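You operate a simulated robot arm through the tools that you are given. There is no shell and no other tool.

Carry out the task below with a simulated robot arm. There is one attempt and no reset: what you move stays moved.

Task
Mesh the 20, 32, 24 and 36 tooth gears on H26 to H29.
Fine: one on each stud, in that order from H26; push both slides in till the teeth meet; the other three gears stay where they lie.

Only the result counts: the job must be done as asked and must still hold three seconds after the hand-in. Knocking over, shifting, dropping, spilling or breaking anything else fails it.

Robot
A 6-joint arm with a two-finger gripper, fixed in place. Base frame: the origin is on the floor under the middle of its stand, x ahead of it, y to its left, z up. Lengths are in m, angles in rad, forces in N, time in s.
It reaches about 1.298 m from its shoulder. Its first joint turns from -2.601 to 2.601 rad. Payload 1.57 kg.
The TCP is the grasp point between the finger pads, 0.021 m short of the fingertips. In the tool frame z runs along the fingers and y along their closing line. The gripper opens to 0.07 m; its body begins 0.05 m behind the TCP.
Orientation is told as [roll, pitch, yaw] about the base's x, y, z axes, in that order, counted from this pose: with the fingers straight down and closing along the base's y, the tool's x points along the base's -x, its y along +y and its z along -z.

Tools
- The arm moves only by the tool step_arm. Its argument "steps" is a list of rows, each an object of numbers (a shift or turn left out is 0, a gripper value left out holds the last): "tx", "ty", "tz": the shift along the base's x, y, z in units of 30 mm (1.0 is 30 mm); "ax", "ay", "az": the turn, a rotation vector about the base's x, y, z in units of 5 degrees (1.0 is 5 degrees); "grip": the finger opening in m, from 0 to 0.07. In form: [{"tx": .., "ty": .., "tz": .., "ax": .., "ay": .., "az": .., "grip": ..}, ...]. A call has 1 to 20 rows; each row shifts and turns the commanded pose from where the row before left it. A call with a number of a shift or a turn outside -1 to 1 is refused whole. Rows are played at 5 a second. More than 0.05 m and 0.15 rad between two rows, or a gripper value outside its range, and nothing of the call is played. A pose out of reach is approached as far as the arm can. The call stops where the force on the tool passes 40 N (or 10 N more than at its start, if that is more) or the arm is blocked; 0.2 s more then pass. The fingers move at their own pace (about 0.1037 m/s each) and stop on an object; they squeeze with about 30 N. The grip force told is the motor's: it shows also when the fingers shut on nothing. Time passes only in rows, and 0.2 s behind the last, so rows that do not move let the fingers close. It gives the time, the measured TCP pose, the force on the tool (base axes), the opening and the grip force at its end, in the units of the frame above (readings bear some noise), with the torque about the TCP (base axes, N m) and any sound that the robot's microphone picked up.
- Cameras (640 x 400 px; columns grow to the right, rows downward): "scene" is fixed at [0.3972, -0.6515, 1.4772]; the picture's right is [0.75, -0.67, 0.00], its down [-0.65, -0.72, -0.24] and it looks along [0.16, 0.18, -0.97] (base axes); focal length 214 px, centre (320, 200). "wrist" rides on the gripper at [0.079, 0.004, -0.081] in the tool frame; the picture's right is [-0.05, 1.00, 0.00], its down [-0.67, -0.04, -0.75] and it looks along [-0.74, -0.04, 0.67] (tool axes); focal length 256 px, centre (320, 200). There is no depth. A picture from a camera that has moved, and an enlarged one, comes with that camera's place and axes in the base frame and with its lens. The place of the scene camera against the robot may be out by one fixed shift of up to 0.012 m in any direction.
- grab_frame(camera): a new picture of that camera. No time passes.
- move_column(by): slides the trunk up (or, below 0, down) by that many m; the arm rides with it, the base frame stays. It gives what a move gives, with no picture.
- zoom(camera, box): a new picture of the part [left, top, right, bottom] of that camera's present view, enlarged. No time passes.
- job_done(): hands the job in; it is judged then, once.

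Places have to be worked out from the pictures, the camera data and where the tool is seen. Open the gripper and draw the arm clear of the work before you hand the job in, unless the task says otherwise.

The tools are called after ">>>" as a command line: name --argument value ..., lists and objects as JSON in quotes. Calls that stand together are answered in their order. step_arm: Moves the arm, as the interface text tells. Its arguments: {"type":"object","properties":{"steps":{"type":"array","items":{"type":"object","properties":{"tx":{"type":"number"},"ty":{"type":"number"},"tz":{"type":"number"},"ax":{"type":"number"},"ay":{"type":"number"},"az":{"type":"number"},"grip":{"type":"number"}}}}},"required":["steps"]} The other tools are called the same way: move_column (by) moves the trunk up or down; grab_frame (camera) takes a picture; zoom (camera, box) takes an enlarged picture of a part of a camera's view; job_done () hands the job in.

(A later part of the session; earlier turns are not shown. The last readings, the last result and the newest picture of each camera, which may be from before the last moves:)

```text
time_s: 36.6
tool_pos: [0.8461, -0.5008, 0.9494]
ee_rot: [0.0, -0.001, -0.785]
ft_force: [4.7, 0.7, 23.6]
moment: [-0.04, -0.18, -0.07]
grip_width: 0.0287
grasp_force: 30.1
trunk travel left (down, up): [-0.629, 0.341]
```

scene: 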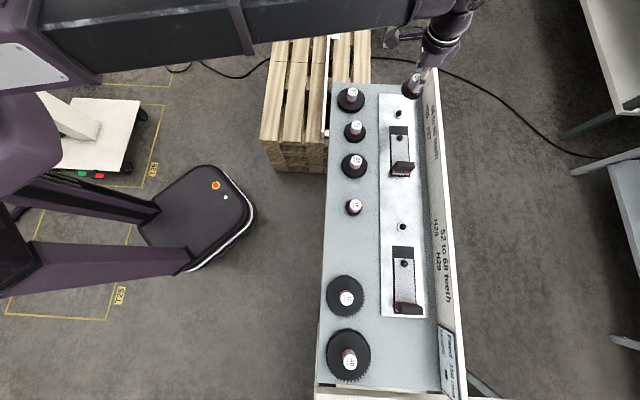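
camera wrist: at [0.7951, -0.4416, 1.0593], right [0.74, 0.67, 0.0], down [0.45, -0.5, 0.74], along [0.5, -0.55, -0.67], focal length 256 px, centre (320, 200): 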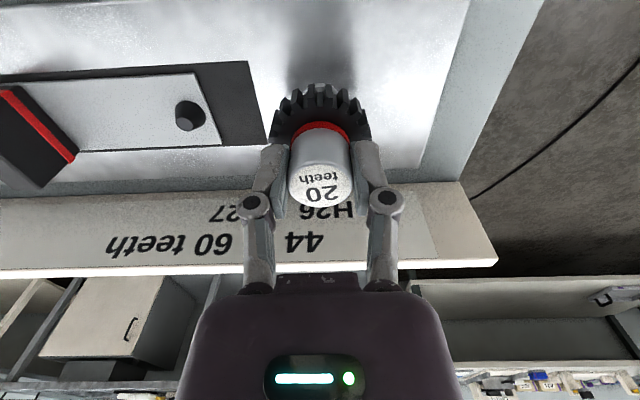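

Contact came at about TCP z≈0.952, with a side force toward the board side. I look at how the gear sits before continuing.

>>> grab_frame --camera "wrist"

>>> zoom --camera "wrist" --box '[220, 90, 420, 215]'

>>> zoom --camera "scene" --box '[370, 70, 450, 120]'

```text
taken
camera wrist: at [0.7936, -0.4403, 1.0309], right [0.74, 0.67, 0.0], down [0.45, -0.5, 0.75], along [0.5, -0.55, -0.67], focal length 256 px, centre (320, 200)
```

wrist: 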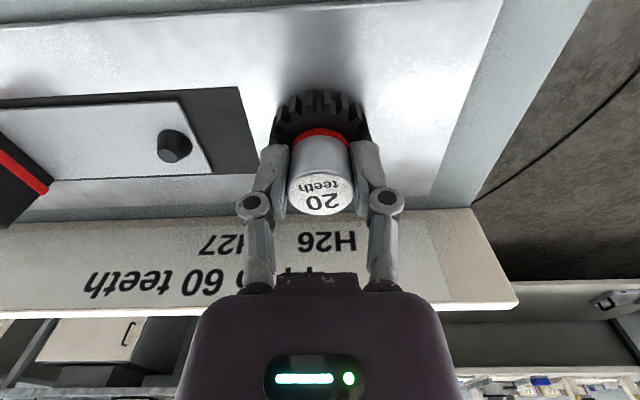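

```text
3.20 times, centred on (320, 152) of wrist
camera zoom: at [0.7936, -0.4403, 1.0309], right [0.74, 0.67, 0.0], down [0.45, -0.5, 0.75], along [0.5, -0.55, -0.67], focal length 819 px, centre (320, 352)
```

zoom: 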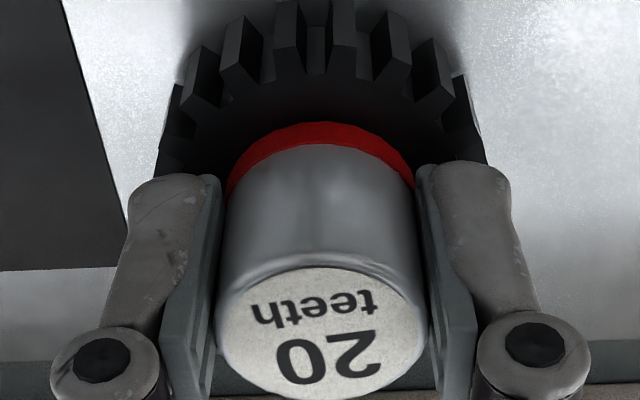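

```text
8.00 times, centred on (410, 95) of scene
camera zoom: at [0.3972, -0.6515, 1.4772], right [0.75, -0.67, 0.0], down [-0.65, -0.72, -0.24], along [0.16, 0.18, -0.97], focal length 1716 px, centre (-400, 1040)
```

zoom: 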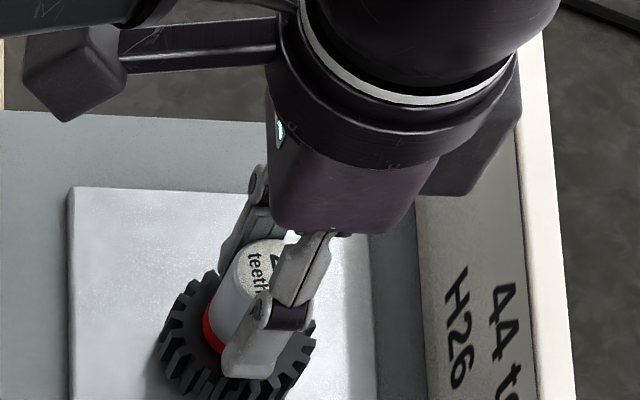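

The gear stopped about 9 mm above its bench level, and the knob slipped 4–5 mm up in the grip. That fits the gear bottom resting on the collar. I ease the load, open, and inspect.

>>> move_column --by 0.002

>>> step_arm --steps '[{"grip": 0.06}, {}, {}]'

>>> zoom --camera "wrist" --box '[220, 90, 420, 215]'

>>> zoom --camera "scene" --box '[370, 70, 450, 120]'

```text
time_s: 37.1
tool_pos: [0.8459, -0.5003, 0.949]
ee_rot: [-0.002, 0.001, -0.786]
ft_force: [-3.7, 5.0, -0.7]
moment: [0.17, 0.15, 0.03]
grip_width: 0.0287
grasp_force: 30.5
trunk travel left (down, up): [-0.631, 0.339]
```

```text
time_s: 37.9
tool_pos: [0.8482, -0.5021, 0.9497]
ee_rot: [0.001, -0.001, -0.786]
ft_force: [-0.1, 0.1, 0.9]
moment: [0.0, -0.02, 0.0]
grip_width: 0.0596
grasp_force: 0.0
trunk travel left (down, up): [-0.631, 0.339]
```

```text
3.20 times, centred on (320, 152) of wrist
camera zoom: at [0.7951, -0.4416, 1.0312], right [0.74, 0.67, 0.0], down [0.45, -0.5, 0.74], along [0.5, -0.55, -0.67], focal length 819 px, centre (320, 352)
```

zoom: 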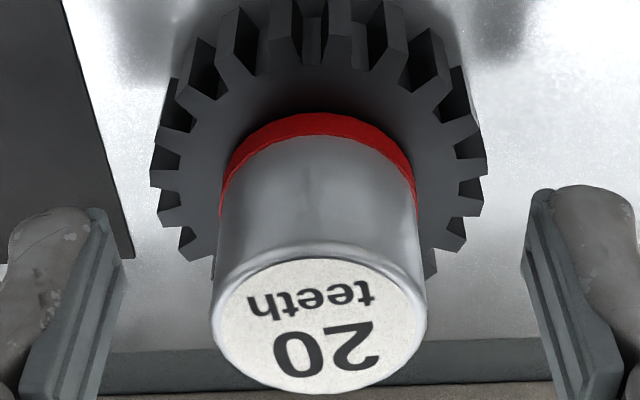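

```text
8.00 times, centred on (410, 95) of scene
camera zoom: at [0.3972, -0.6515, 1.4772], right [0.75, -0.67, 0.0], down [-0.65, -0.72, -0.24], along [0.16, 0.18, -0.97], focal length 1716 px, centre (-400, 1040)
```

zoom: 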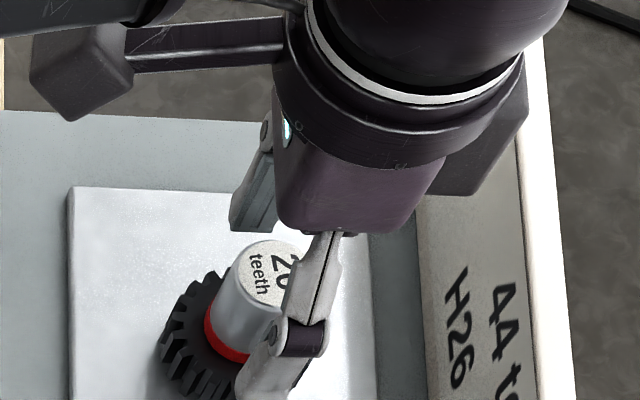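

The gear stands on H26 with its top near z≈0.955. I raise to get a second view and confirm its height, that it is level, and that it is centred.

>>> move_column --by 0.045

>>> grab_frame --camera "wrist"

>>> zoom --camera "wrist" --box '[220, 50, 420, 175]'

>>> zoom --camera "scene" --box '[370, 70, 450, 120]'

```text
time_s: 38.8
tool_pos: [0.848, -0.5012, 0.9943]
ee_rot: [0.0, 0.0, -0.786]
ft_force: [0.4, 0.1, -0.3]
moment: [0.03, 0.02, -0.01]
grip_width: 0.0599
grasp_force: 0.0
trunk travel left (down, up): [-0.676, 0.294]
```

```text
taken
camera wrist: at [0.7952, -0.4417, 1.0762], right [0.74, 0.67, 0.0], down [0.45, -0.5, 0.74], along [0.5, -0.55, -0.67], focal length 256 px, centre (320, 200)
```

wrist: 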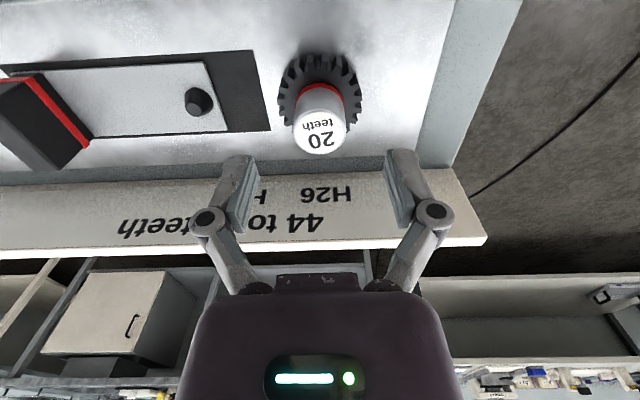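

```text
3.20 times, centred on (320, 112) of wrist
camera zoom: at [0.7952, -0.4417, 1.0762], right [0.74, 0.67, 0.0], down [0.45, -0.5, 0.74], along [0.5, -0.55, -0.67], focal length 819 px, centre (320, 480)
```

zoom: 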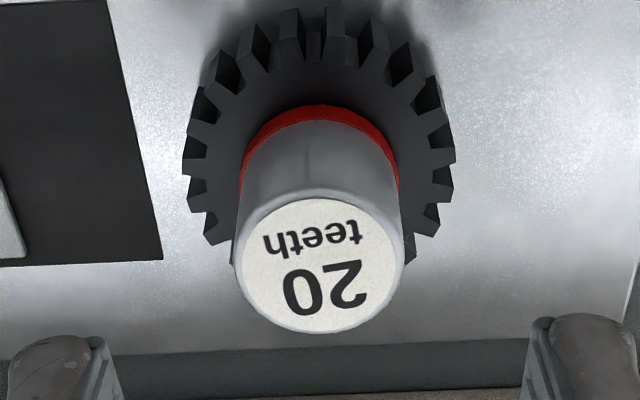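

```text
8.00 times, centred on (410, 95) of scene
camera zoom: at [0.3972, -0.6515, 1.4772], right [0.75, -0.67, 0.0], down [-0.65, -0.72, -0.24], along [0.16, 0.18, -0.97], focal length 1716 px, centre (-400, 1040)
```

zoom: 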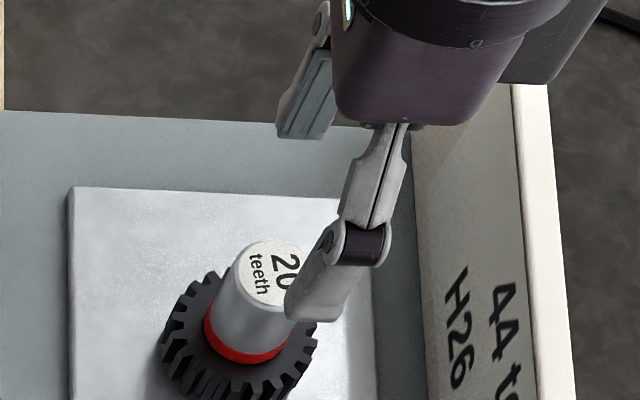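

The gear's centre measures (0.2461, -0.955), matching the stud, with its top at z=0.954. I zoom in closer on the gear's underside to see whether it is fully down on the collar.

>>> zoom --camera "wrist" --box '[270, 45, 370, 107]'

>>> zoom --camera "scene" --box '[380, 90, 430, 121]'

>>> zoom --camera "scene" --box '[330, 75, 380, 106]'

```text
6.40 times, centred on (320, 76) of wrist
camera zoom: at [0.7952, -0.4417, 1.0762], right [0.74, 0.67, 0.0], down [0.45, -0.5, 0.74], along [0.5, -0.55, -0.67], focal length 1638 px, centre (320, 994)
```

zoom: 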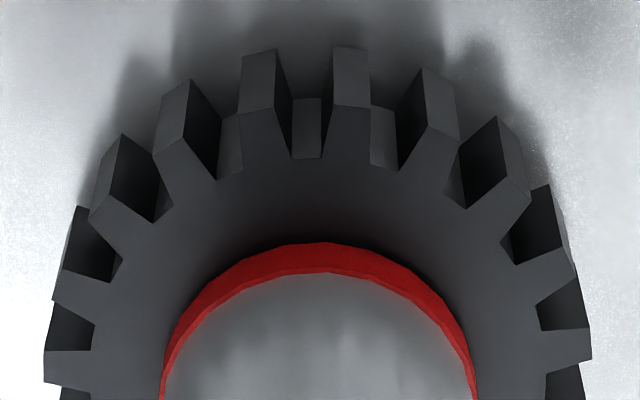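

```text
12.80 times, centred on (405, 106) of scene
camera zoom: at [0.3972, -0.6515, 1.4772], right [0.75, -0.67, 0.0], down [-0.65, -0.72, -0.24], along [0.16, 0.18, -0.97], focal length 2745 px, centre (-768, 1410)
```

zoom: 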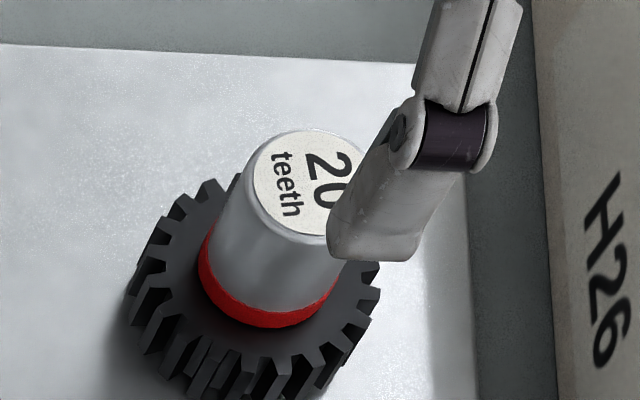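

```text
12.80 times, centred on (355, 90) of scene
camera zoom: at [0.3972, -0.6515, 1.4772], right [0.75, -0.67, 0.0], down [-0.65, -0.72, -0.24], along [0.16, 0.18, -0.97], focal length 2745 px, centre (-128, 1602)
```

zoom: 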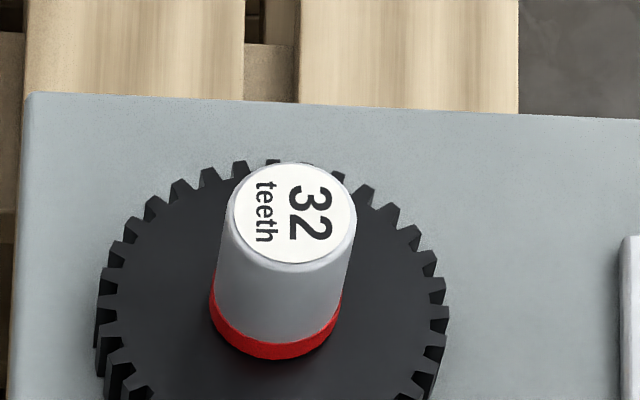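

The seat height above the bench (10.4 mm) matches plate plus collar thickness, so the 20-tooth gear is seated on H26. Next I raise and hover over the 32-tooth gear.

>>> move_column --by 0.035

>>> step_arm --steps '[{"tx": -0.438, "ty": 0.844, "grip": 0.07}, {"tx": -0.438, "ty": 0.844}, {"tx": -0.438, "ty": 0.844}, {"tx": -0.438, "ty": 0.844}, {"tx": -0.438, "ty": 0.844}, {}]'

>>> grab_frame --camera "wrist"

>>> zoom --camera "wrist" --box '[220, 20, 420, 145]'

>>> zoom --camera "scene" --box '[370, 90, 450, 140]'

```text
time_s: 39.6
tool_pos: [0.8476, -0.5019, 1.0293]
ee_rot: [-0.001, -0.002, -0.786]
ft_force: [0.0, 0.6, -0.1]
moment: [0.03, 0.01, 0.0]
grip_width: 0.0598
grasp_force: 0.1
trunk travel left (down, up): [-0.711, 0.259]
```

```text
time_s: 41.0
tool_pos: [0.7836, -0.3741, 1.0298]
ee_rot: [0.001, 0.001, -0.788]
ft_force: [-0.3, 0.0, -0.7]
moment: [-0.01, -0.03, 0.01]
grip_width: 0.07
grasp_force: 0.0
trunk travel left (down, up): [-0.711, 0.259]
```

```text
taken
camera wrist: at [0.7307, -0.3142, 1.1112], right [0.74, 0.67, 0.0], down [0.45, -0.5, 0.74], along [0.5, -0.55, -0.67], focal length 256 px, centre (320, 200)
```

wrist: 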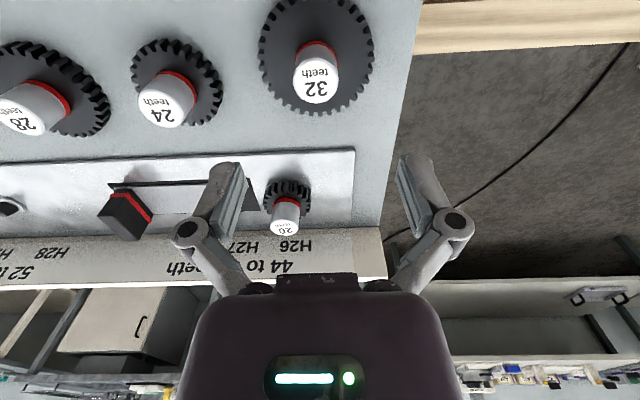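

```text
3.20 times, centred on (320, 82) of wrist
camera zoom: at [0.7307, -0.3142, 1.1112], right [0.74, 0.67, 0.0], down [0.45, -0.5, 0.74], along [0.5, -0.55, -0.67], focal length 819 px, centre (320, 576)
```

zoom: 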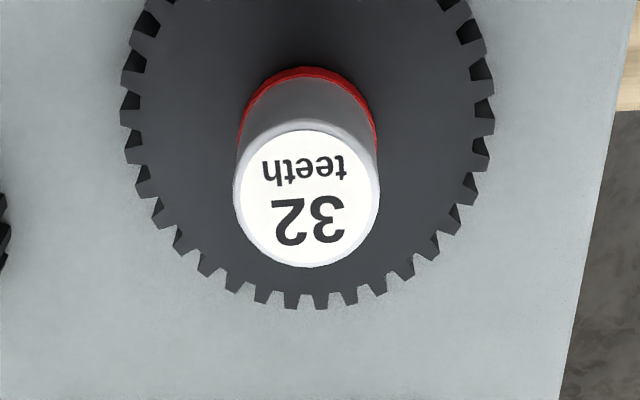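

```text
8.00 times, centred on (410, 115) of scene
camera zoom: at [0.3972, -0.6515, 1.4772], right [0.75, -0.67, 0.0], down [-0.65, -0.72, -0.24], along [0.16, 0.18, -0.97], focal length 1716 px, centre (-400, 880)
```

zoom: 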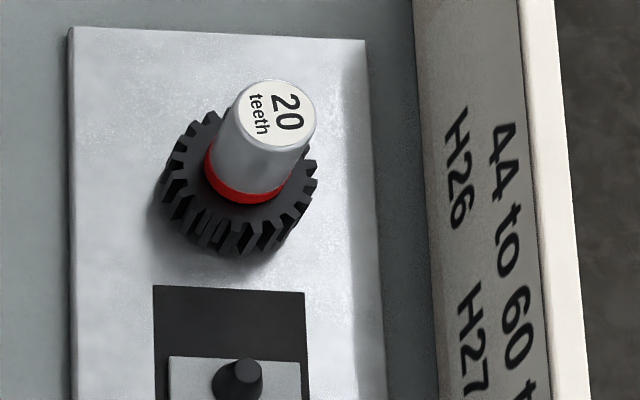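

The 32-tooth gear's knob is at about (0.288, -0.811). I correct by 7 mm and lower for a check just above the knob.

>>> step_arm --steps '[{"tx": -0.2145, "ty": 0.12}, {}, {}]'

>>> move_column --by -0.055

>>> zoom --camera "wrist" --box '[220, 70, 420, 195]'

```text
time_s: 41.8
tool_pos: [0.7767, -0.3707, 1.0285]
ee_rot: [0.0, 0.0, -0.786]
ft_force: [-0.5, 0.9, -0.5]
moment: [0.0, 0.01, -0.05]
grip_width: 0.07
grasp_force: 0.0
trunk travel left (down, up): [-0.711, 0.259]
```

```text
time_s: 42.8
tool_pos: [0.7753, -0.3706, 0.9736]
ee_rot: [-0.001, 0.001, -0.786]
ft_force: [-0.3, 0.1, -0.1]
moment: [-0.02, 0.01, -0.03]
grip_width: 0.0697
grasp_force: 0.1
trunk travel left (down, up): [-0.656, 0.314]
```

```text
3.20 times, centred on (320, 132) of wrist
camera zoom: at [0.7233, -0.3109, 1.0563], right [0.74, 0.67, 0.0], down [0.45, -0.5, 0.75], along [0.5, -0.55, -0.67], focal length 819 px, centre (320, 416)
```

zoom: 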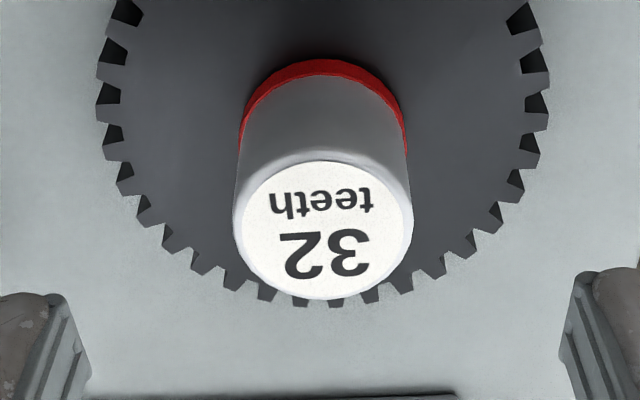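

Alignment is good apart from 1.7 mm along the closing line. I correct, lower around the knob and grip it.

>>> step_arm --steps '[{"tx": 0.04, "ty": 0.04}, {}, {}]'

>>> move_column --by -0.027

>>> step_arm --steps '[{"grip": 0.02}, {}, {}, {}]'

>>> zoom --camera "wrist" --box '[220, 100, 420, 225]'

```text
time_s: 43.6
tool_pos: [0.7775, -0.3701, 0.9741]
ee_rot: [0.001, 0.001, -0.787]
ft_force: [-0.9, 0.5, 0.2]
moment: [0.01, -0.02, 0.03]
grip_width: 0.0701
grasp_force: 0.1
trunk travel left (down, up): [-0.656, 0.314]
```

```text
time_s: 44.3
tool_pos: [0.7773, -0.3699, 0.9466]
ee_rot: [0.0, 0.0, -0.787]
ft_force: [-0.5, -0.1, -0.1]
moment: [0.0, 0.0, 0.0]
grip_width: 0.0697
grasp_force: 0.0
trunk travel left (down, up): [-0.629, 0.341]
```

```text
time_s: 45.3
tool_pos: [0.7765, -0.3698, 0.948]
ee_rot: [-0.001, 0.0, -0.784]
ft_force: [0.0, -1.5, 7.7]
moment: [-0.02, 0.04, -0.01]
grip_width: 0.0291
grasp_force: 30.2
trunk travel left (down, up): [-0.629, 0.341]
```

```text
3.20 times, centred on (320, 162) of wrist
camera zoom: at [0.7241, -0.3095, 1.0298], right [0.74, 0.67, 0.0], down [0.45, -0.5, 0.75], along [0.5, -0.55, -0.67], focal length 819 px, centre (320, 320)
```

zoom: 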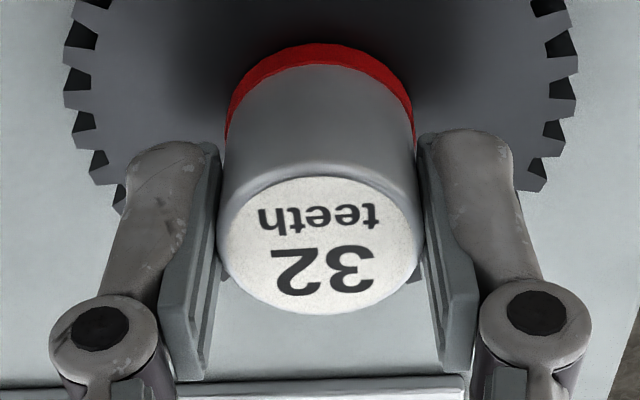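

Held at 29.1 mm. I lift, then carry it to above H27.

>>> move_column --by 0.093

>>> step_arm --steps '[{"tx": 0.0569, "ty": -0.7941}, {"tx": 0.0569, "ty": -0.7941}, {"tx": 0.0569, "ty": -0.7941}, {"tx": 0.0569, "ty": -0.7941}, {"tx": 0.0569, "ty": -0.7941}, {"tx": 0.0569, "ty": -0.7941}, {"tx": 0.0569, "ty": -0.7941}, {"tx": 0.0569, "ty": -0.7941}, {}, {}]'

>>> grab_frame --camera "wrist"

>>> zoom --camera "wrist" --box '[260, 20, 380, 95]'

>>> zoom --camera "wrist" --box '[220, 100, 420, 225]'

```text
time_s: 46.6
tool_pos: [0.7771, -0.3709, 1.0394]
ee_rot: [0.001, 0.0, -0.786]
ft_force: [0.0, 0.2, -2.1]
moment: [0.0, 0.01, -0.01]
grip_width: 0.0292
grasp_force: 30.3
trunk travel left (down, up): [-0.722, 0.248]
```

```text
time_s: 48.8
tool_pos: [0.7892, -0.5596, 1.0406]
ee_rot: [0.001, -0.001, -0.786]
ft_force: [-0.3, 0.2, -0.8]
moment: [0.0, 0.01, 0.03]
grip_width: 0.0291
grasp_force: 29.9
trunk travel left (down, up): [-0.722, 0.248]
```

```text
taken
camera wrist: at [0.7376, -0.4992, 1.1221], right [0.74, 0.67, 0.0], down [0.45, -0.5, 0.74], along [0.5, -0.55, -0.67], focal length 256 px, centre (320, 200)
```

wrist: 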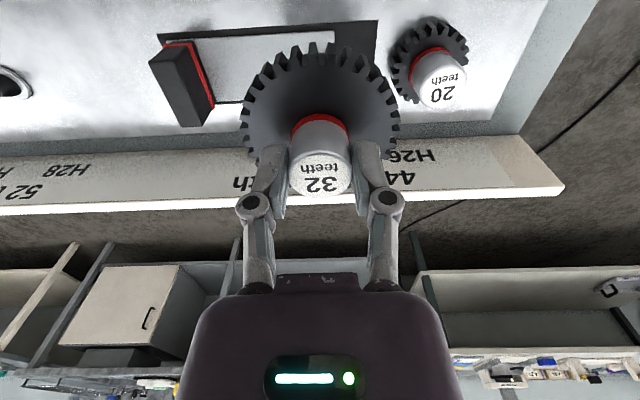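

```text
5.33 times, centred on (320, 58) of wrist
camera zoom: at [0.7376, -0.4992, 1.1221], right [0.74, 0.67, 0.0], down [0.45, -0.5, 0.74], along [0.5, -0.55, -0.67], focal length 1365 px, centre (320, 960)
```

zoom: 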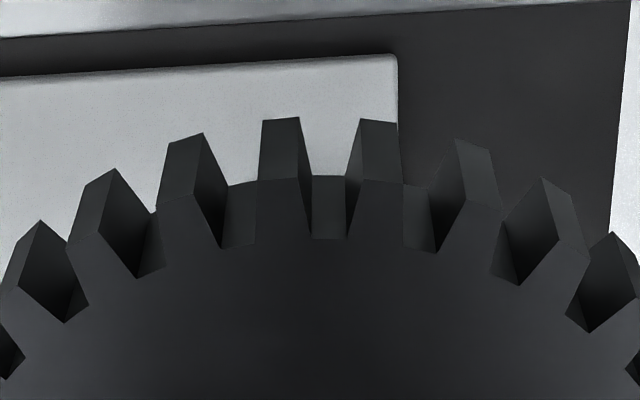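

```text
3.20 times, centred on (320, 162) of wrist
camera zoom: at [0.7376, -0.4992, 1.1221], right [0.74, 0.67, 0.0], down [0.45, -0.5, 0.74], along [0.5, -0.55, -0.67], focal length 819 px, centre (320, 320)
```

zoom: 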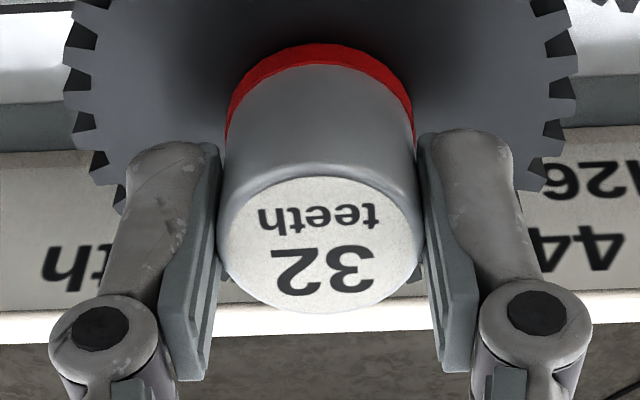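

The camera places the held gear within 1 mm of H27. I apply a tiny correction and lower in stages.

>>> step_arm --steps '[{"tx": 0.007, "ty": -0.03}, {}, {}]'

>>> move_column --by -0.062

>>> grab_frame --camera "wrist"

>>> zoom --camera "scene" --box '[360, 80, 440, 130]'

```text
time_s: 49.6
tool_pos: [0.7902, -0.5608, 1.0396]
ee_rot: [-0.001, 0.001, -0.786]
ft_force: [-0.6, 0.3, -1.8]
moment: [0.01, -0.05, 0.01]
grip_width: 0.0292
grasp_force: 29.8
trunk travel left (down, up): [-0.722, 0.248]
```

```text
time_s: 50.6
tool_pos: [0.7907, -0.5608, 0.9778]
ee_rot: [-0.001, 0.0, -0.785]
ft_force: [0.6, -0.4, -1.5]
moment: [-0.02, 0.01, -0.03]
grip_width: 0.029
grasp_force: 30.1
trunk travel left (down, up): [-0.66, 0.31]
```

```text
taken
camera wrist: at [0.7378, -0.5005, 1.0602], right [0.74, 0.67, 0.0], down [0.45, -0.5, 0.74], along [0.5, -0.55, -0.67], focal length 256 px, centre (320, 200)
```

wrist: 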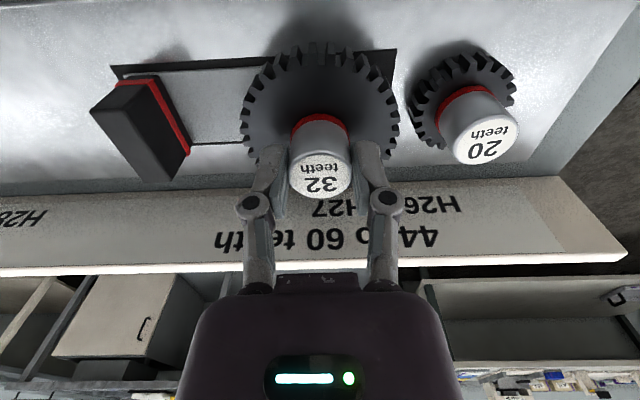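

```text
8.00 times, centred on (400, 105) of scene
camera zoom: at [0.3972, -0.6515, 1.4772], right [0.75, -0.67, 0.0], down [-0.65, -0.72, -0.24], along [0.16, 0.18, -0.97], focal length 1716 px, centre (-320, 960)
```

zoom: 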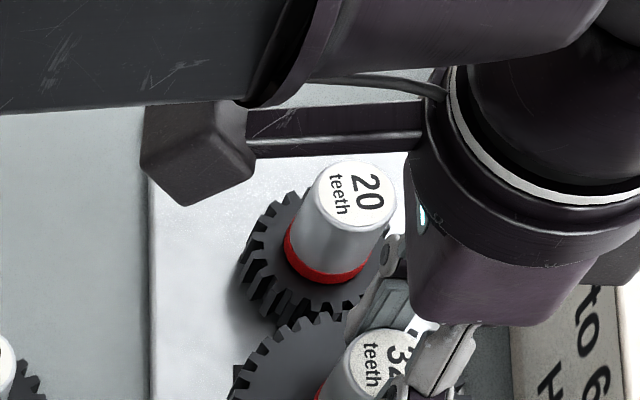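

The held gear reads (0.1635, -0.9554) against H27 at (0.1638, -0.9551). I lower onto the stud in small steps.

>>> move_column --by -0.008

>>> move_column --by -0.005

>>> move_column --by -0.003

>>> move_column --by -0.002

```text
time_s: 51.1
tool_pos: [0.7911, -0.5603, 0.9699]
ee_rot: [0.001, 0.001, -0.784]
ft_force: [-0.6, 0.0, -1.9]
moment: [0.0, 0.02, 0.04]
grip_width: 0.0293
grasp_force: 30.1
trunk travel left (down, up): [-0.652, 0.318]
```

```text
time_s: 51.7
tool_pos: [0.7899, -0.5605, 0.9662]
ee_rot: [0.0, -0.002, -0.786]
ft_force: [-0.2, 0.2, -1.0]
moment: [-0.01, 0.0, -0.02]
grip_width: 0.0289
grasp_force: 29.8
trunk travel left (down, up): [-0.647, 0.323]
```

```text
time_s: 52.2
tool_pos: [0.7912, -0.5621, 0.9615]
ee_rot: [-0.001, 0.002, -0.785]
ft_force: [0.1, -0.2, -1.9]
moment: [-0.03, 0.01, -0.04]
grip_width: 0.0293
grasp_force: 29.6
trunk travel left (down, up): [-0.644, 0.326]
```

```text
time_s: 52.7
tool_pos: [0.7906, -0.5619, 0.9593]
ee_rot: [-0.001, -0.002, -0.786]
ft_force: [0.1, 0.1, -0.9]
moment: [0.0, 0.01, -0.01]
grip_width: 0.0293
grasp_force: 29.7
trunk travel left (down, up): [-0.642, 0.328]
```

There is no contact yet at z≈0.960, so seating should come within the next 2 mm.

>>> move_column --by -0.0015

>>> move_column --by -0.0015

```text
time_s: 53.2
tool_pos: [0.7905, -0.5612, 0.9578]
ee_rot: [0.0, 0.0, -0.785]
ft_force: [-0.2, 0.3, -1.9]
moment: [0.01, 0.03, 0.02]
grip_width: 0.0291
grasp_force: 29.4
trunk travel left (down, up): [-0.64, 0.33]
```

```text
time_s: 53.8
tool_pos: [0.7906, -0.5611, 0.9587]
ee_rot: [-0.001, -0.002, -0.787]
ft_force: [1.9, -1.3, 7.3]
moment: [0.03, -0.02, -0.03]
grip_width: 0.029
grasp_force: 30.5
trunk travel left (down, up): [-0.639, 0.331]
```

Contact came at the same seat height as H26, with a small side force, so the gear is down on the slide. I open the fingers a little and inspect.

>>> step_arm --steps '[{"grip": 0.05}, {}, {}]'

>>> move_column --by 0.04

>>> grab_frame --camera "wrist"

>>> zoom --camera "wrist" --box '[220, 40, 500, 215]'

```text
time_s: 54.5
tool_pos: [0.7907, -0.5604, 0.9579]
ee_rot: [-0.001, 0.001, -0.787]
ft_force: [0.3, 0.3, -0.2]
moment: [-0.01, 0.0, -0.03]
grip_width: 0.05
grasp_force: 0.0
trunk travel left (down, up): [-0.639, 0.331]
```

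```text
time_s: 55.4
tool_pos: [0.7915, -0.56, 0.9965]
ee_rot: [0.001, -0.001, -0.787]
ft_force: [-1.4, -1.1, 0.2]
moment: [0.02, -0.02, -0.01]
grip_width: 0.0503
grasp_force: 0.0
trunk travel left (down, up): [-0.679, 0.291]
```

```text
taken
camera wrist: at [0.7379, -0.5005, 1.0792], right [0.74, 0.67, 0.0], down [0.45, -0.5, 0.74], along [0.5, -0.55, -0.67], focal length 256 px, centre (320, 200)
```

wrist: 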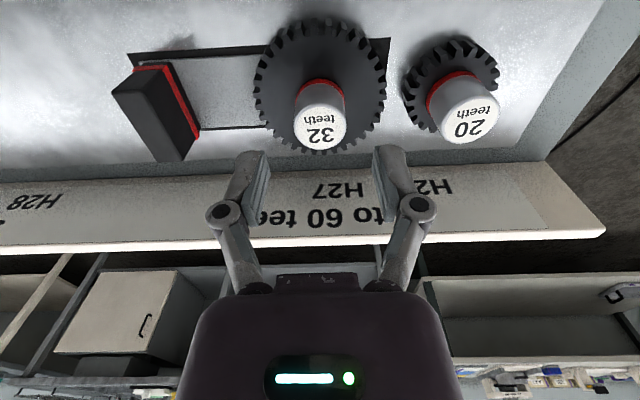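

```text
2.29 times, centred on (360, 128) of wrist
camera zoom: at [0.7379, -0.5005, 1.0792], right [0.74, 0.67, 0.0], down [0.45, -0.5, 0.74], along [0.5, -0.55, -0.67], focal length 585 px, centre (229, 366)
```

zoom: 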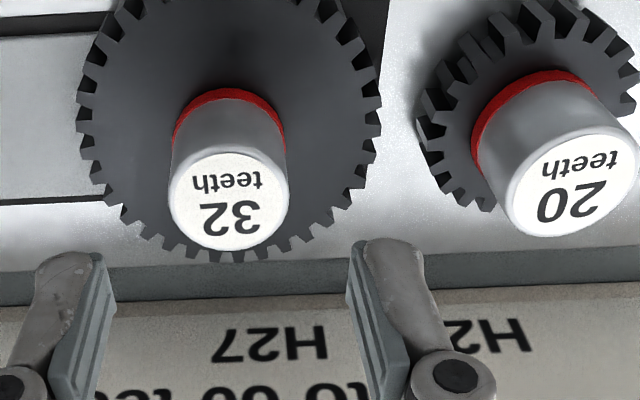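

The 32-tooth gear sits centred on H27 at the same height as the 20. Next I raise and hover over the 24-tooth gear.

>>> move_column --by 0.033

>>> step_arm --steps '[{"tx": -0.682, "ty": 0.862}, {"tx": -0.682, "ty": 0.862}, {"tx": -0.682, "ty": 0.862, "grip": 0.07}, {"tx": -0.682, "ty": 0.862}, {}, {}]'

>>> grab_frame --camera "wrist"

>>> zoom --camera "wrist" --box '[220, 20, 420, 145]'

```text
time_s: 56.2
tool_pos: [0.7913, -0.5601, 1.0304]
ee_rot: [0.0, -0.001, -0.786]
ft_force: [0.0, 0.5, 0.6]
moment: [0.0, 0.01, 0.01]
grip_width: 0.05
grasp_force: 0.0
trunk travel left (down, up): [-0.712, 0.258]
```

```text
time_s: 57.6
tool_pos: [0.7092, -0.4555, 1.0312]
ee_rot: [0.0, 0.0, -0.786]
ft_force: [-1.1, -0.3, 0.3]
moment: [0.01, -0.02, 0.03]
grip_width: 0.0699
grasp_force: 0.0
trunk travel left (down, up): [-0.712, 0.258]
```

```text
taken
camera wrist: at [0.656, -0.3967, 1.1123], right [0.74, 0.67, 0.0], down [0.45, -0.5, 0.75], along [0.5, -0.55, -0.67], focal length 256 px, centre (320, 200)
```

wrist: 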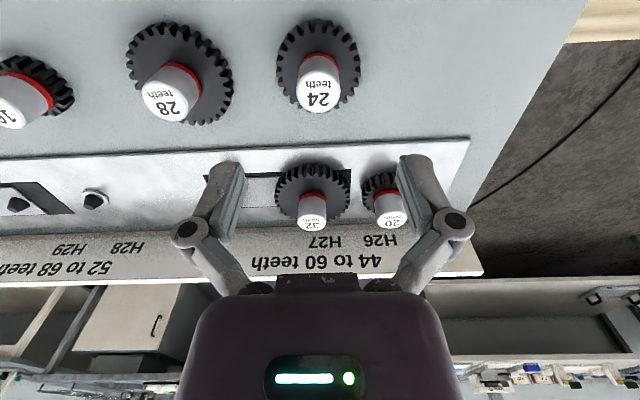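

```text
3.20 times, centred on (320, 82) of wrist
camera zoom: at [0.656, -0.3967, 1.1123], right [0.74, 0.67, 0.0], down [0.45, -0.5, 0.75], along [0.5, -0.55, -0.67], focal length 819 px, centre (320, 576)
```

zoom: 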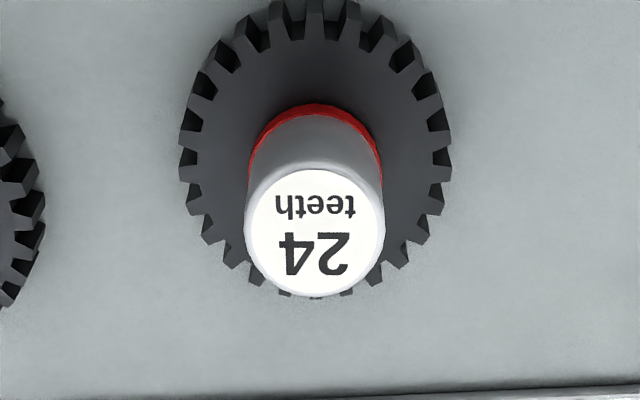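

The TCP is within a millimetre of the 24-tooth gear's axis. I lower for a check, then around the knob.

>>> move_column --by -0.055

>>> zoom --camera "wrist" --box '[220, 70, 420, 195]'

```text
time_s: 58.5
tool_pos: [0.7087, -0.4572, 0.9764]
ee_rot: [0.001, 0.001, -0.784]
ft_force: [-0.1, 0.0, -0.5]
moment: [-0.02, -0.02, 0.01]
grip_width: 0.0702
grasp_force: 0.0
trunk travel left (down, up): [-0.657, 0.313]
```

```text
3.20 times, centred on (320, 132) of wrist
camera zoom: at [0.656, -0.3967, 1.0573], right [0.74, 0.67, 0.0], down [0.45, -0.5, 0.75], along [0.5, -0.55, -0.67], focal length 819 px, centre (320, 416)
```

zoom: 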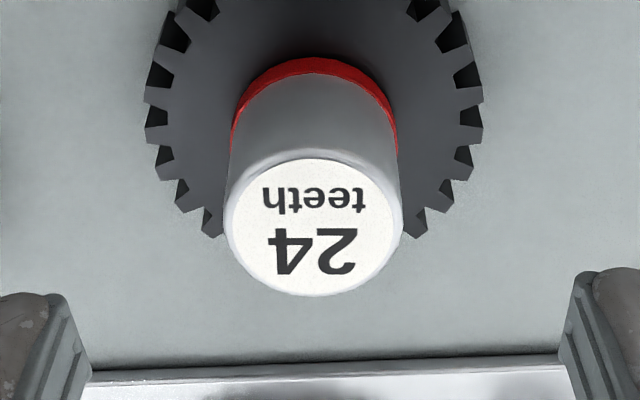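

Centred. I lower 27.5 mm, grip and lift.

>>> move_column --by -0.0275

>>> step_arm --steps '[{"grip": 0.02}, {}, {}, {}]'

>>> move_column --by 0.093

>>> grab_frame --camera "wrist"

>>> zoom --camera "wrist" --box '[220, 100, 420, 225]'

```text
time_s: 59.2
tool_pos: [0.708, -0.4577, 0.9474]
ee_rot: [0.001, -0.002, -0.785]
ft_force: [0.0, 0.5, -0.2]
moment: [0.01, -0.01, -0.03]
grip_width: 0.07
grasp_force: 0.0
trunk travel left (down, up): [-0.629, 0.341]
```

```text
time_s: 60.2
tool_pos: [0.7091, -0.4572, 0.9485]
ee_rot: [0.0, 0.0, -0.785]
ft_force: [1.2, -0.8, 10.6]
moment: [-0.02, -0.01, 0.07]
grip_width: 0.0292
grasp_force: 29.8
trunk travel left (down, up): [-0.629, 0.341]
```

```text
time_s: 61.5
tool_pos: [0.7091, -0.4571, 1.0403]
ee_rot: [0.0, 0.0, -0.785]
ft_force: [-0.5, 0.5, -1.0]
moment: [-0.01, -0.03, -0.04]
grip_width: 0.0289
grasp_force: 29.7
trunk travel left (down, up): [-0.722, 0.248]
```

```text
taken
camera wrist: at [0.6562, -0.3968, 1.1226], right [0.74, 0.67, 0.0], down [0.45, -0.5, 0.74], along [0.5, -0.55, -0.67], focal length 256 px, centre (320, 200)
```

wrist: 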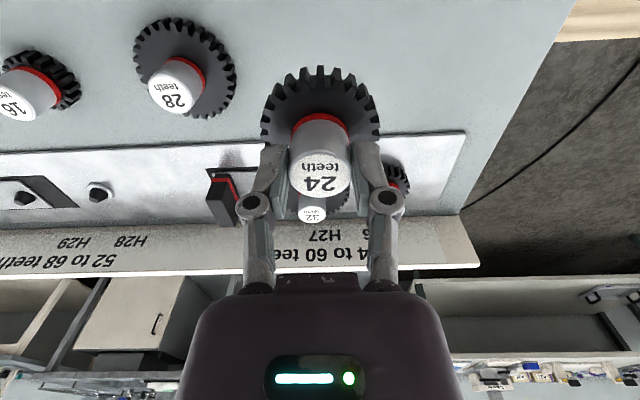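

```text
3.20 times, centred on (320, 162) of wrist
camera zoom: at [0.6562, -0.3968, 1.1226], right [0.74, 0.67, 0.0], down [0.45, -0.5, 0.74], along [0.5, -0.55, -0.67], focal length 819 px, centre (320, 320)
```

zoom: 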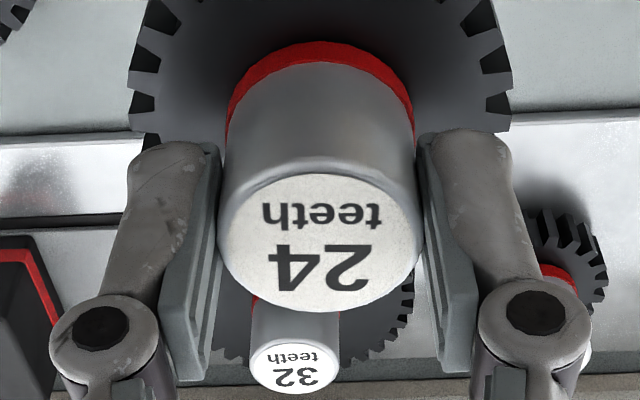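

The 24-tooth gear is in hand with the same offset as before. I carry it to above H28.

>>> step_arm --steps '[{"tx": -0.2789, "ty": -0.7923}, {"tx": -0.2789, "ty": -0.7923}, {"tx": -0.2789, "ty": -0.7923}, {"tx": -0.2789, "ty": -0.7923}, {"tx": -0.2789, "ty": -0.7923}, {"tx": -0.2789, "ty": -0.7923}, {"tx": -0.2789, "ty": -0.7923}, {"tx": -0.2789, "ty": -0.7923}, {"tx": -0.2789, "ty": -0.7923}, {"tx": -0.2789, "ty": -0.7923}, {"tx": -0.2789, "ty": -0.7923}, {"tx": -0.2789, "ty": -0.7923}, {}, {}]'

>>> grab_frame --camera "wrist"

>>> zoom --camera "wrist" --box '[260, 30, 380, 105]'

```text
time_s: 64.5
tool_pos: [0.6105, -0.7431, 1.0416]
ee_rot: [0.001, -0.001, -0.786]
ft_force: [-0.3, -0.8, -0.3]
moment: [-0.01, 0.02, -0.01]
grip_width: 0.0288
grasp_force: 30.5
trunk travel left (down, up): [-0.722, 0.248]
```

```text
taken
camera wrist: at [0.5571, -0.6824, 1.1227], right [0.74, 0.67, 0.0], down [0.45, -0.5, 0.74], along [0.5, -0.55, -0.67], focal length 256 px, centre (320, 200)
```

wrist: 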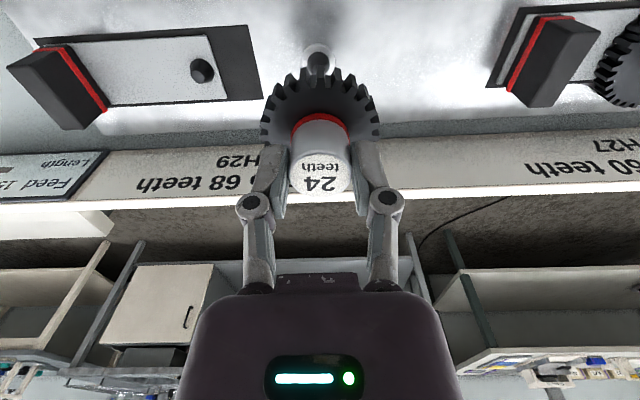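

```text
5.33 times, centred on (320, 68) of wrist
camera zoom: at [0.5571, -0.6824, 1.1227], right [0.74, 0.67, 0.0], down [0.45, -0.5, 0.74], along [0.5, -0.55, -0.67], focal length 1365 px, centre (320, 907)
```

zoom: 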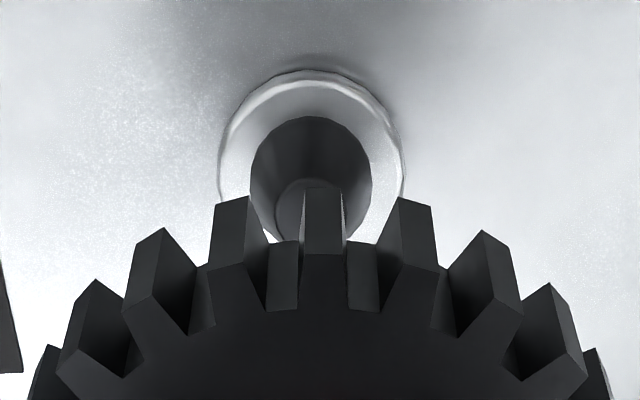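

H28 is partly visible and agrees with the earlier measurement. A 1.6 mm correction is needed, then I lower in stages.

>>> step_arm --steps '[{"tx": -0.054}, {}, {}]'

>>> move_column --by -0.062

>>> grab_frame --camera "wrist"

```text
time_s: 65.3
tool_pos: [0.6082, -0.7418, 1.0402]
ee_rot: [0.001, 0.0, -0.786]
ft_force: [0.1, 0.4, -0.7]
moment: [0.01, 0.01, -0.01]
grip_width: 0.0288
grasp_force: 29.9
trunk travel left (down, up): [-0.722, 0.248]
```

```text
time_s: 66.3
tool_pos: [0.6083, -0.7427, 0.9793]
ee_rot: [0.001, -0.002, -0.787]
ft_force: [0.6, -0.2, -0.4]
moment: [0.0, -0.02, 0.0]
grip_width: 0.0287
grasp_force: 29.9
trunk travel left (down, up): [-0.66, 0.31]
```

```text
taken
camera wrist: at [0.5551, -0.6819, 1.0608], right [0.74, 0.67, 0.0], down [0.45, -0.5, 0.74], along [0.5, -0.55, -0.67], focal length 256 px, centre (320, 200)
```

wrist: 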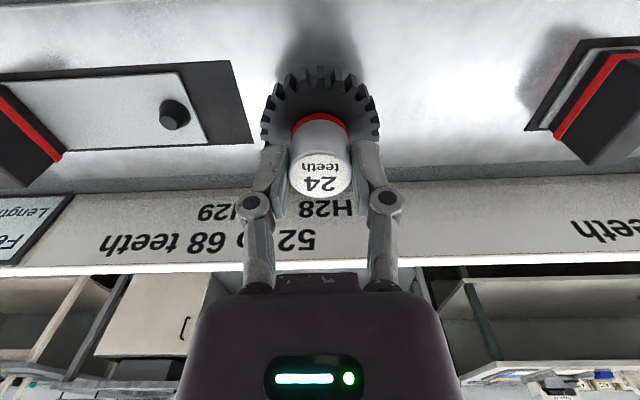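

The gear is on target for H28. I lower onto it in small steps.

>>> move_column --by -0.008

>>> move_column --by -0.005

>>> move_column --by -0.003

>>> move_column --by -0.002

>>> move_column --by -0.0015

```text
time_s: 66.9
tool_pos: [0.6072, -0.743, 0.9716]
ee_rot: [0.001, -0.001, -0.786]
ft_force: [0.2, 0.4, -1.0]
moment: [-0.02, -0.02, 0.0]
grip_width: 0.0288
grasp_force: 29.4
trunk travel left (down, up): [-0.652, 0.318]
```

```text
time_s: 67.5
tool_pos: [0.6081, -0.7425, 0.9666]
ee_rot: [-0.001, -0.002, -0.785]
ft_force: [0.6, -0.2, -1.4]
moment: [0.0, 0.01, -0.02]
grip_width: 0.0291
grasp_force: 30.3
trunk travel left (down, up): [-0.647, 0.323]
```

```text
time_s: 68.0
tool_pos: [0.607, -0.7431, 0.9623]
ee_rot: [0.0, 0.0, -0.784]
ft_force: [0.0, 0.2, -0.5]
moment: [-0.02, 0.03, 0.04]
grip_width: 0.029
grasp_force: 30.2
trunk travel left (down, up): [-0.644, 0.326]
```

```text
time_s: 68.5
tool_pos: [0.6084, -0.7432, 0.96]
ee_rot: [0.001, 0.002, -0.787]
ft_force: [-0.1, -0.5, -1.5]
moment: [-0.02, -0.01, -0.01]
grip_width: 0.0289
grasp_force: 30.2
trunk travel left (down, up): [-0.642, 0.328]
```

```text
time_s: 69.0
tool_pos: [0.6071, -0.7435, 0.9592]
ee_rot: [0.0, 0.0, -0.784]
ft_force: [-0.2, 0.4, -0.8]
moment: [-0.02, 0.02, -0.02]
grip_width: 0.0291
grasp_force: 30.1
trunk travel left (down, up): [-0.641, 0.329]
```

There is still no contact, about 1–2 mm above the expected seat. I take another small step or two.

>>> move_column --by -0.0015

>>> move_column --by -0.001

```text
time_s: 69.5
tool_pos: [0.6072, -0.7425, 0.9586]
ee_rot: [-0.001, -0.001, -0.784]
ft_force: [3.8, -2.4, 10.2]
moment: [-0.08, -0.07, 0.0]
grip_width: 0.0291
grasp_force: 30.1
trunk travel left (down, up): [-0.639, 0.331]
```

```text
time_s: 70.0
tool_pos: [0.6071, -0.7425, 0.9579]
ee_rot: [0.0, -0.003, -0.786]
ft_force: [5.5, -5.5, 23.1]
moment: [-0.19, -0.11, 0.01]
grip_width: 0.0289
grasp_force: 29.9
trunk travel left (down, up): [-0.638, 0.332]
```

Contact came at the expected seat height. I ease off, release and raise.

>>> move_column --by 0.001

>>> step_arm --steps '[{"grip": 0.055}, {}, {}]'

>>> move_column --by 0.04

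>>> grab_frame --camera "wrist"

>>> zoom --camera "wrist" --box '[180, 50, 420, 200]'

```text
time_s: 70.5
tool_pos: [0.607, -0.7419, 0.9593]
ee_rot: [-0.001, 0.0, -0.786]
ft_force: [2.4, -3.0, 12.7]
moment: [-0.16, -0.13, 0.05]
grip_width: 0.0292
grasp_force: 29.8
trunk travel left (down, up): [-0.639, 0.331]
```

```text
time_s: 71.3
tool_pos: [0.6086, -0.7428, 0.9574]
ee_rot: [-0.001, 0.0, -0.785]
ft_force: [0.3, 1.1, 0.0]
moment: [-0.04, -0.02, -0.04]
grip_width: 0.0548
grasp_force: 0.0
trunk travel left (down, up): [-0.639, 0.331]
```

```text
time_s: 72.2
tool_pos: [0.6082, -0.7424, 0.9979]
ee_rot: [-0.001, -0.001, -0.784]
ft_force: [-0.7, 0.6, 0.5]
moment: [0.01, 0.0, 0.02]
grip_width: 0.055
grasp_force: 0.1
trunk travel left (down, up): [-0.679, 0.291]
```

```text
taken
camera wrist: at [0.5551, -0.682, 1.0797], right [0.74, 0.67, 0.0], down [0.45, -0.5, 0.74], along [0.5, -0.55, -0.67], focal length 256 px, centre (320, 200)
```

wrist: 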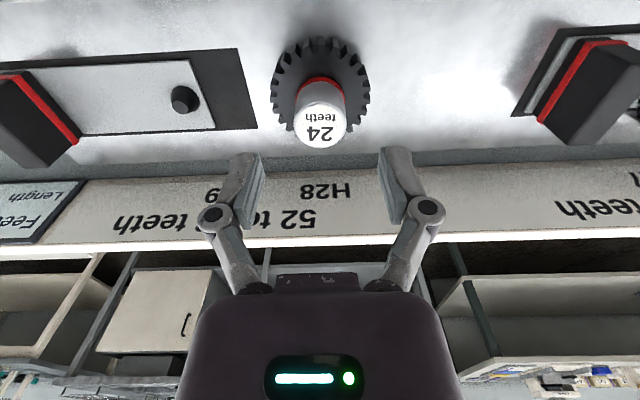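

```text
2.67 times, centred on (300, 125) of wrist
camera zoom: at [0.5551, -0.682, 1.0797], right [0.74, 0.67, 0.0], down [0.45, -0.5, 0.74], along [0.5, -0.55, -0.67], focal length 683 px, centre (373, 400)
```

zoom: 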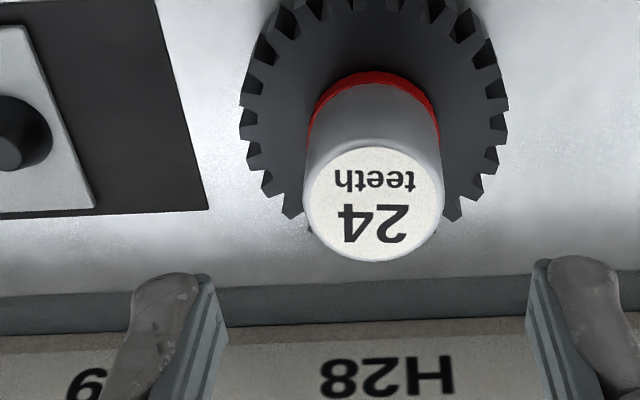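

The 24-tooth gear sits on H28. Now I raise and hover over the 36-tooth gear.

>>> move_column --by 0.033

>>> step_arm --steps '[{"tx": -0.8391, "ty": -0.078}, {"tx": -0.8391, "ty": -0.078}, {"tx": -0.8391, "ty": -0.078, "grip": 0.07}, {"tx": -0.8391, "ty": -0.078}, {"tx": -0.8391, "ty": -0.078}, {"tx": -0.8391, "ty": -0.078}, {"tx": -0.8391, "ty": -0.078}, {"tx": -0.8391, "ty": -0.078}, {"tx": -0.8391, "ty": -0.078}, {}, {}]'

>>> grab_frame --camera "wrist"

>>> zoom --camera "wrist" --box '[220, 20, 420, 145]'

```text
time_s: 72.9
tool_pos: [0.6074, -0.7429, 1.031]
ee_rot: [0.001, 0.001, -0.787]
ft_force: [-0.1, 0.0, -0.1]
moment: [0.04, -0.02, 0.01]
grip_width: 0.0551
grasp_force: 0.0
trunk travel left (down, up): [-0.712, 0.258]
```

```text
time_s: 75.3
tool_pos: [0.3805, -0.7635, 1.0303]
ee_rot: [0.0, 0.0, -0.787]
ft_force: [-0.3, 0.3, -0.7]
moment: [0.03, -0.01, 0.03]
grip_width: 0.0696
grasp_force: 0.0
trunk travel left (down, up): [-0.712, 0.258]
```

```text
taken
camera wrist: at [0.3276, -0.7019, 1.1128], right [0.74, 0.67, 0.0], down [0.45, -0.5, 0.75], along [0.5, -0.55, -0.67], focal length 256 px, centre (320, 200)
```

wrist: 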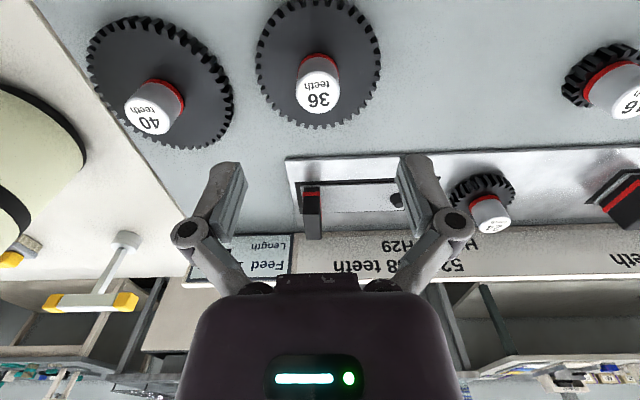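

```text
3.20 times, centred on (320, 82) of wrist
camera zoom: at [0.3276, -0.7019, 1.1128], right [0.74, 0.67, 0.0], down [0.45, -0.5, 0.75], along [0.5, -0.55, -0.67], focal length 819 px, centre (320, 576)
```

zoom: 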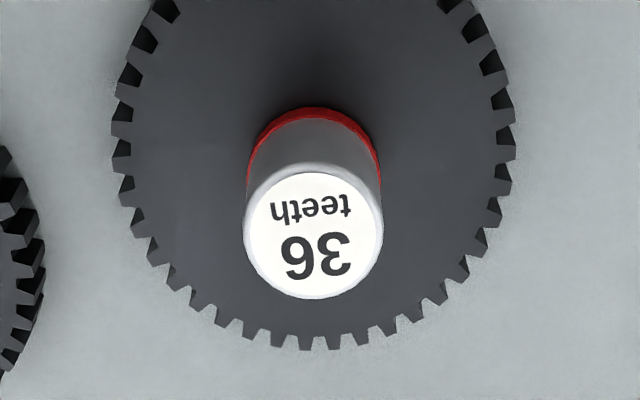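

The 36-tooth gear's axis is within 2 mm of the TCP. I correct, lower and check.

>>> step_arm --steps '[{"tx": 0.012, "ty": -0.054}, {}, {}]'

>>> move_column --by -0.0555

>>> zoom --camera "wrist" --box '[220, 70, 420, 195]'

```text
time_s: 76.1
tool_pos: [0.3822, -0.7627, 1.0308]
ee_rot: [0.0, -0.001, -0.786]
ft_force: [0.0, -0.3, -0.3]
moment: [0.0, -0.03, 0.01]
grip_width: 0.0699
grasp_force: 0.0
trunk travel left (down, up): [-0.712, 0.258]
```

```text
time_s: 77.1
tool_pos: [0.3813, -0.7644, 0.9747]
ee_rot: [-0.001, -0.001, -0.785]
ft_force: [0.0, 0.5, -0.1]
moment: [0.0, 0.0, 0.01]
grip_width: 0.0699
grasp_force: 0.1
trunk travel left (down, up): [-0.657, 0.313]
```

```text
3.20 times, centred on (320, 132) of wrist
camera zoom: at [0.3281, -0.7037, 1.0573], right [0.74, 0.67, 0.0], down [0.45, -0.5, 0.75], along [0.5, -0.55, -0.67], focal length 819 px, centre (320, 416)
```

zoom: 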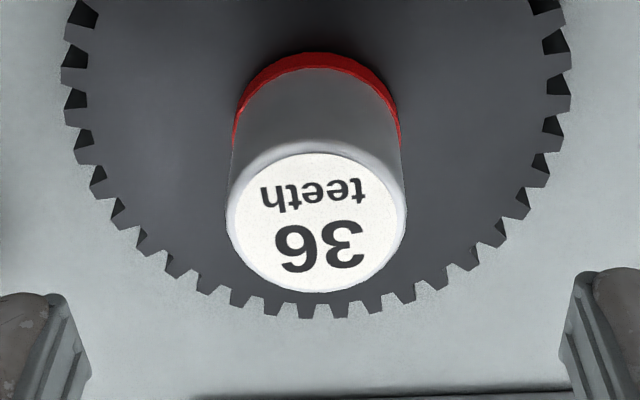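

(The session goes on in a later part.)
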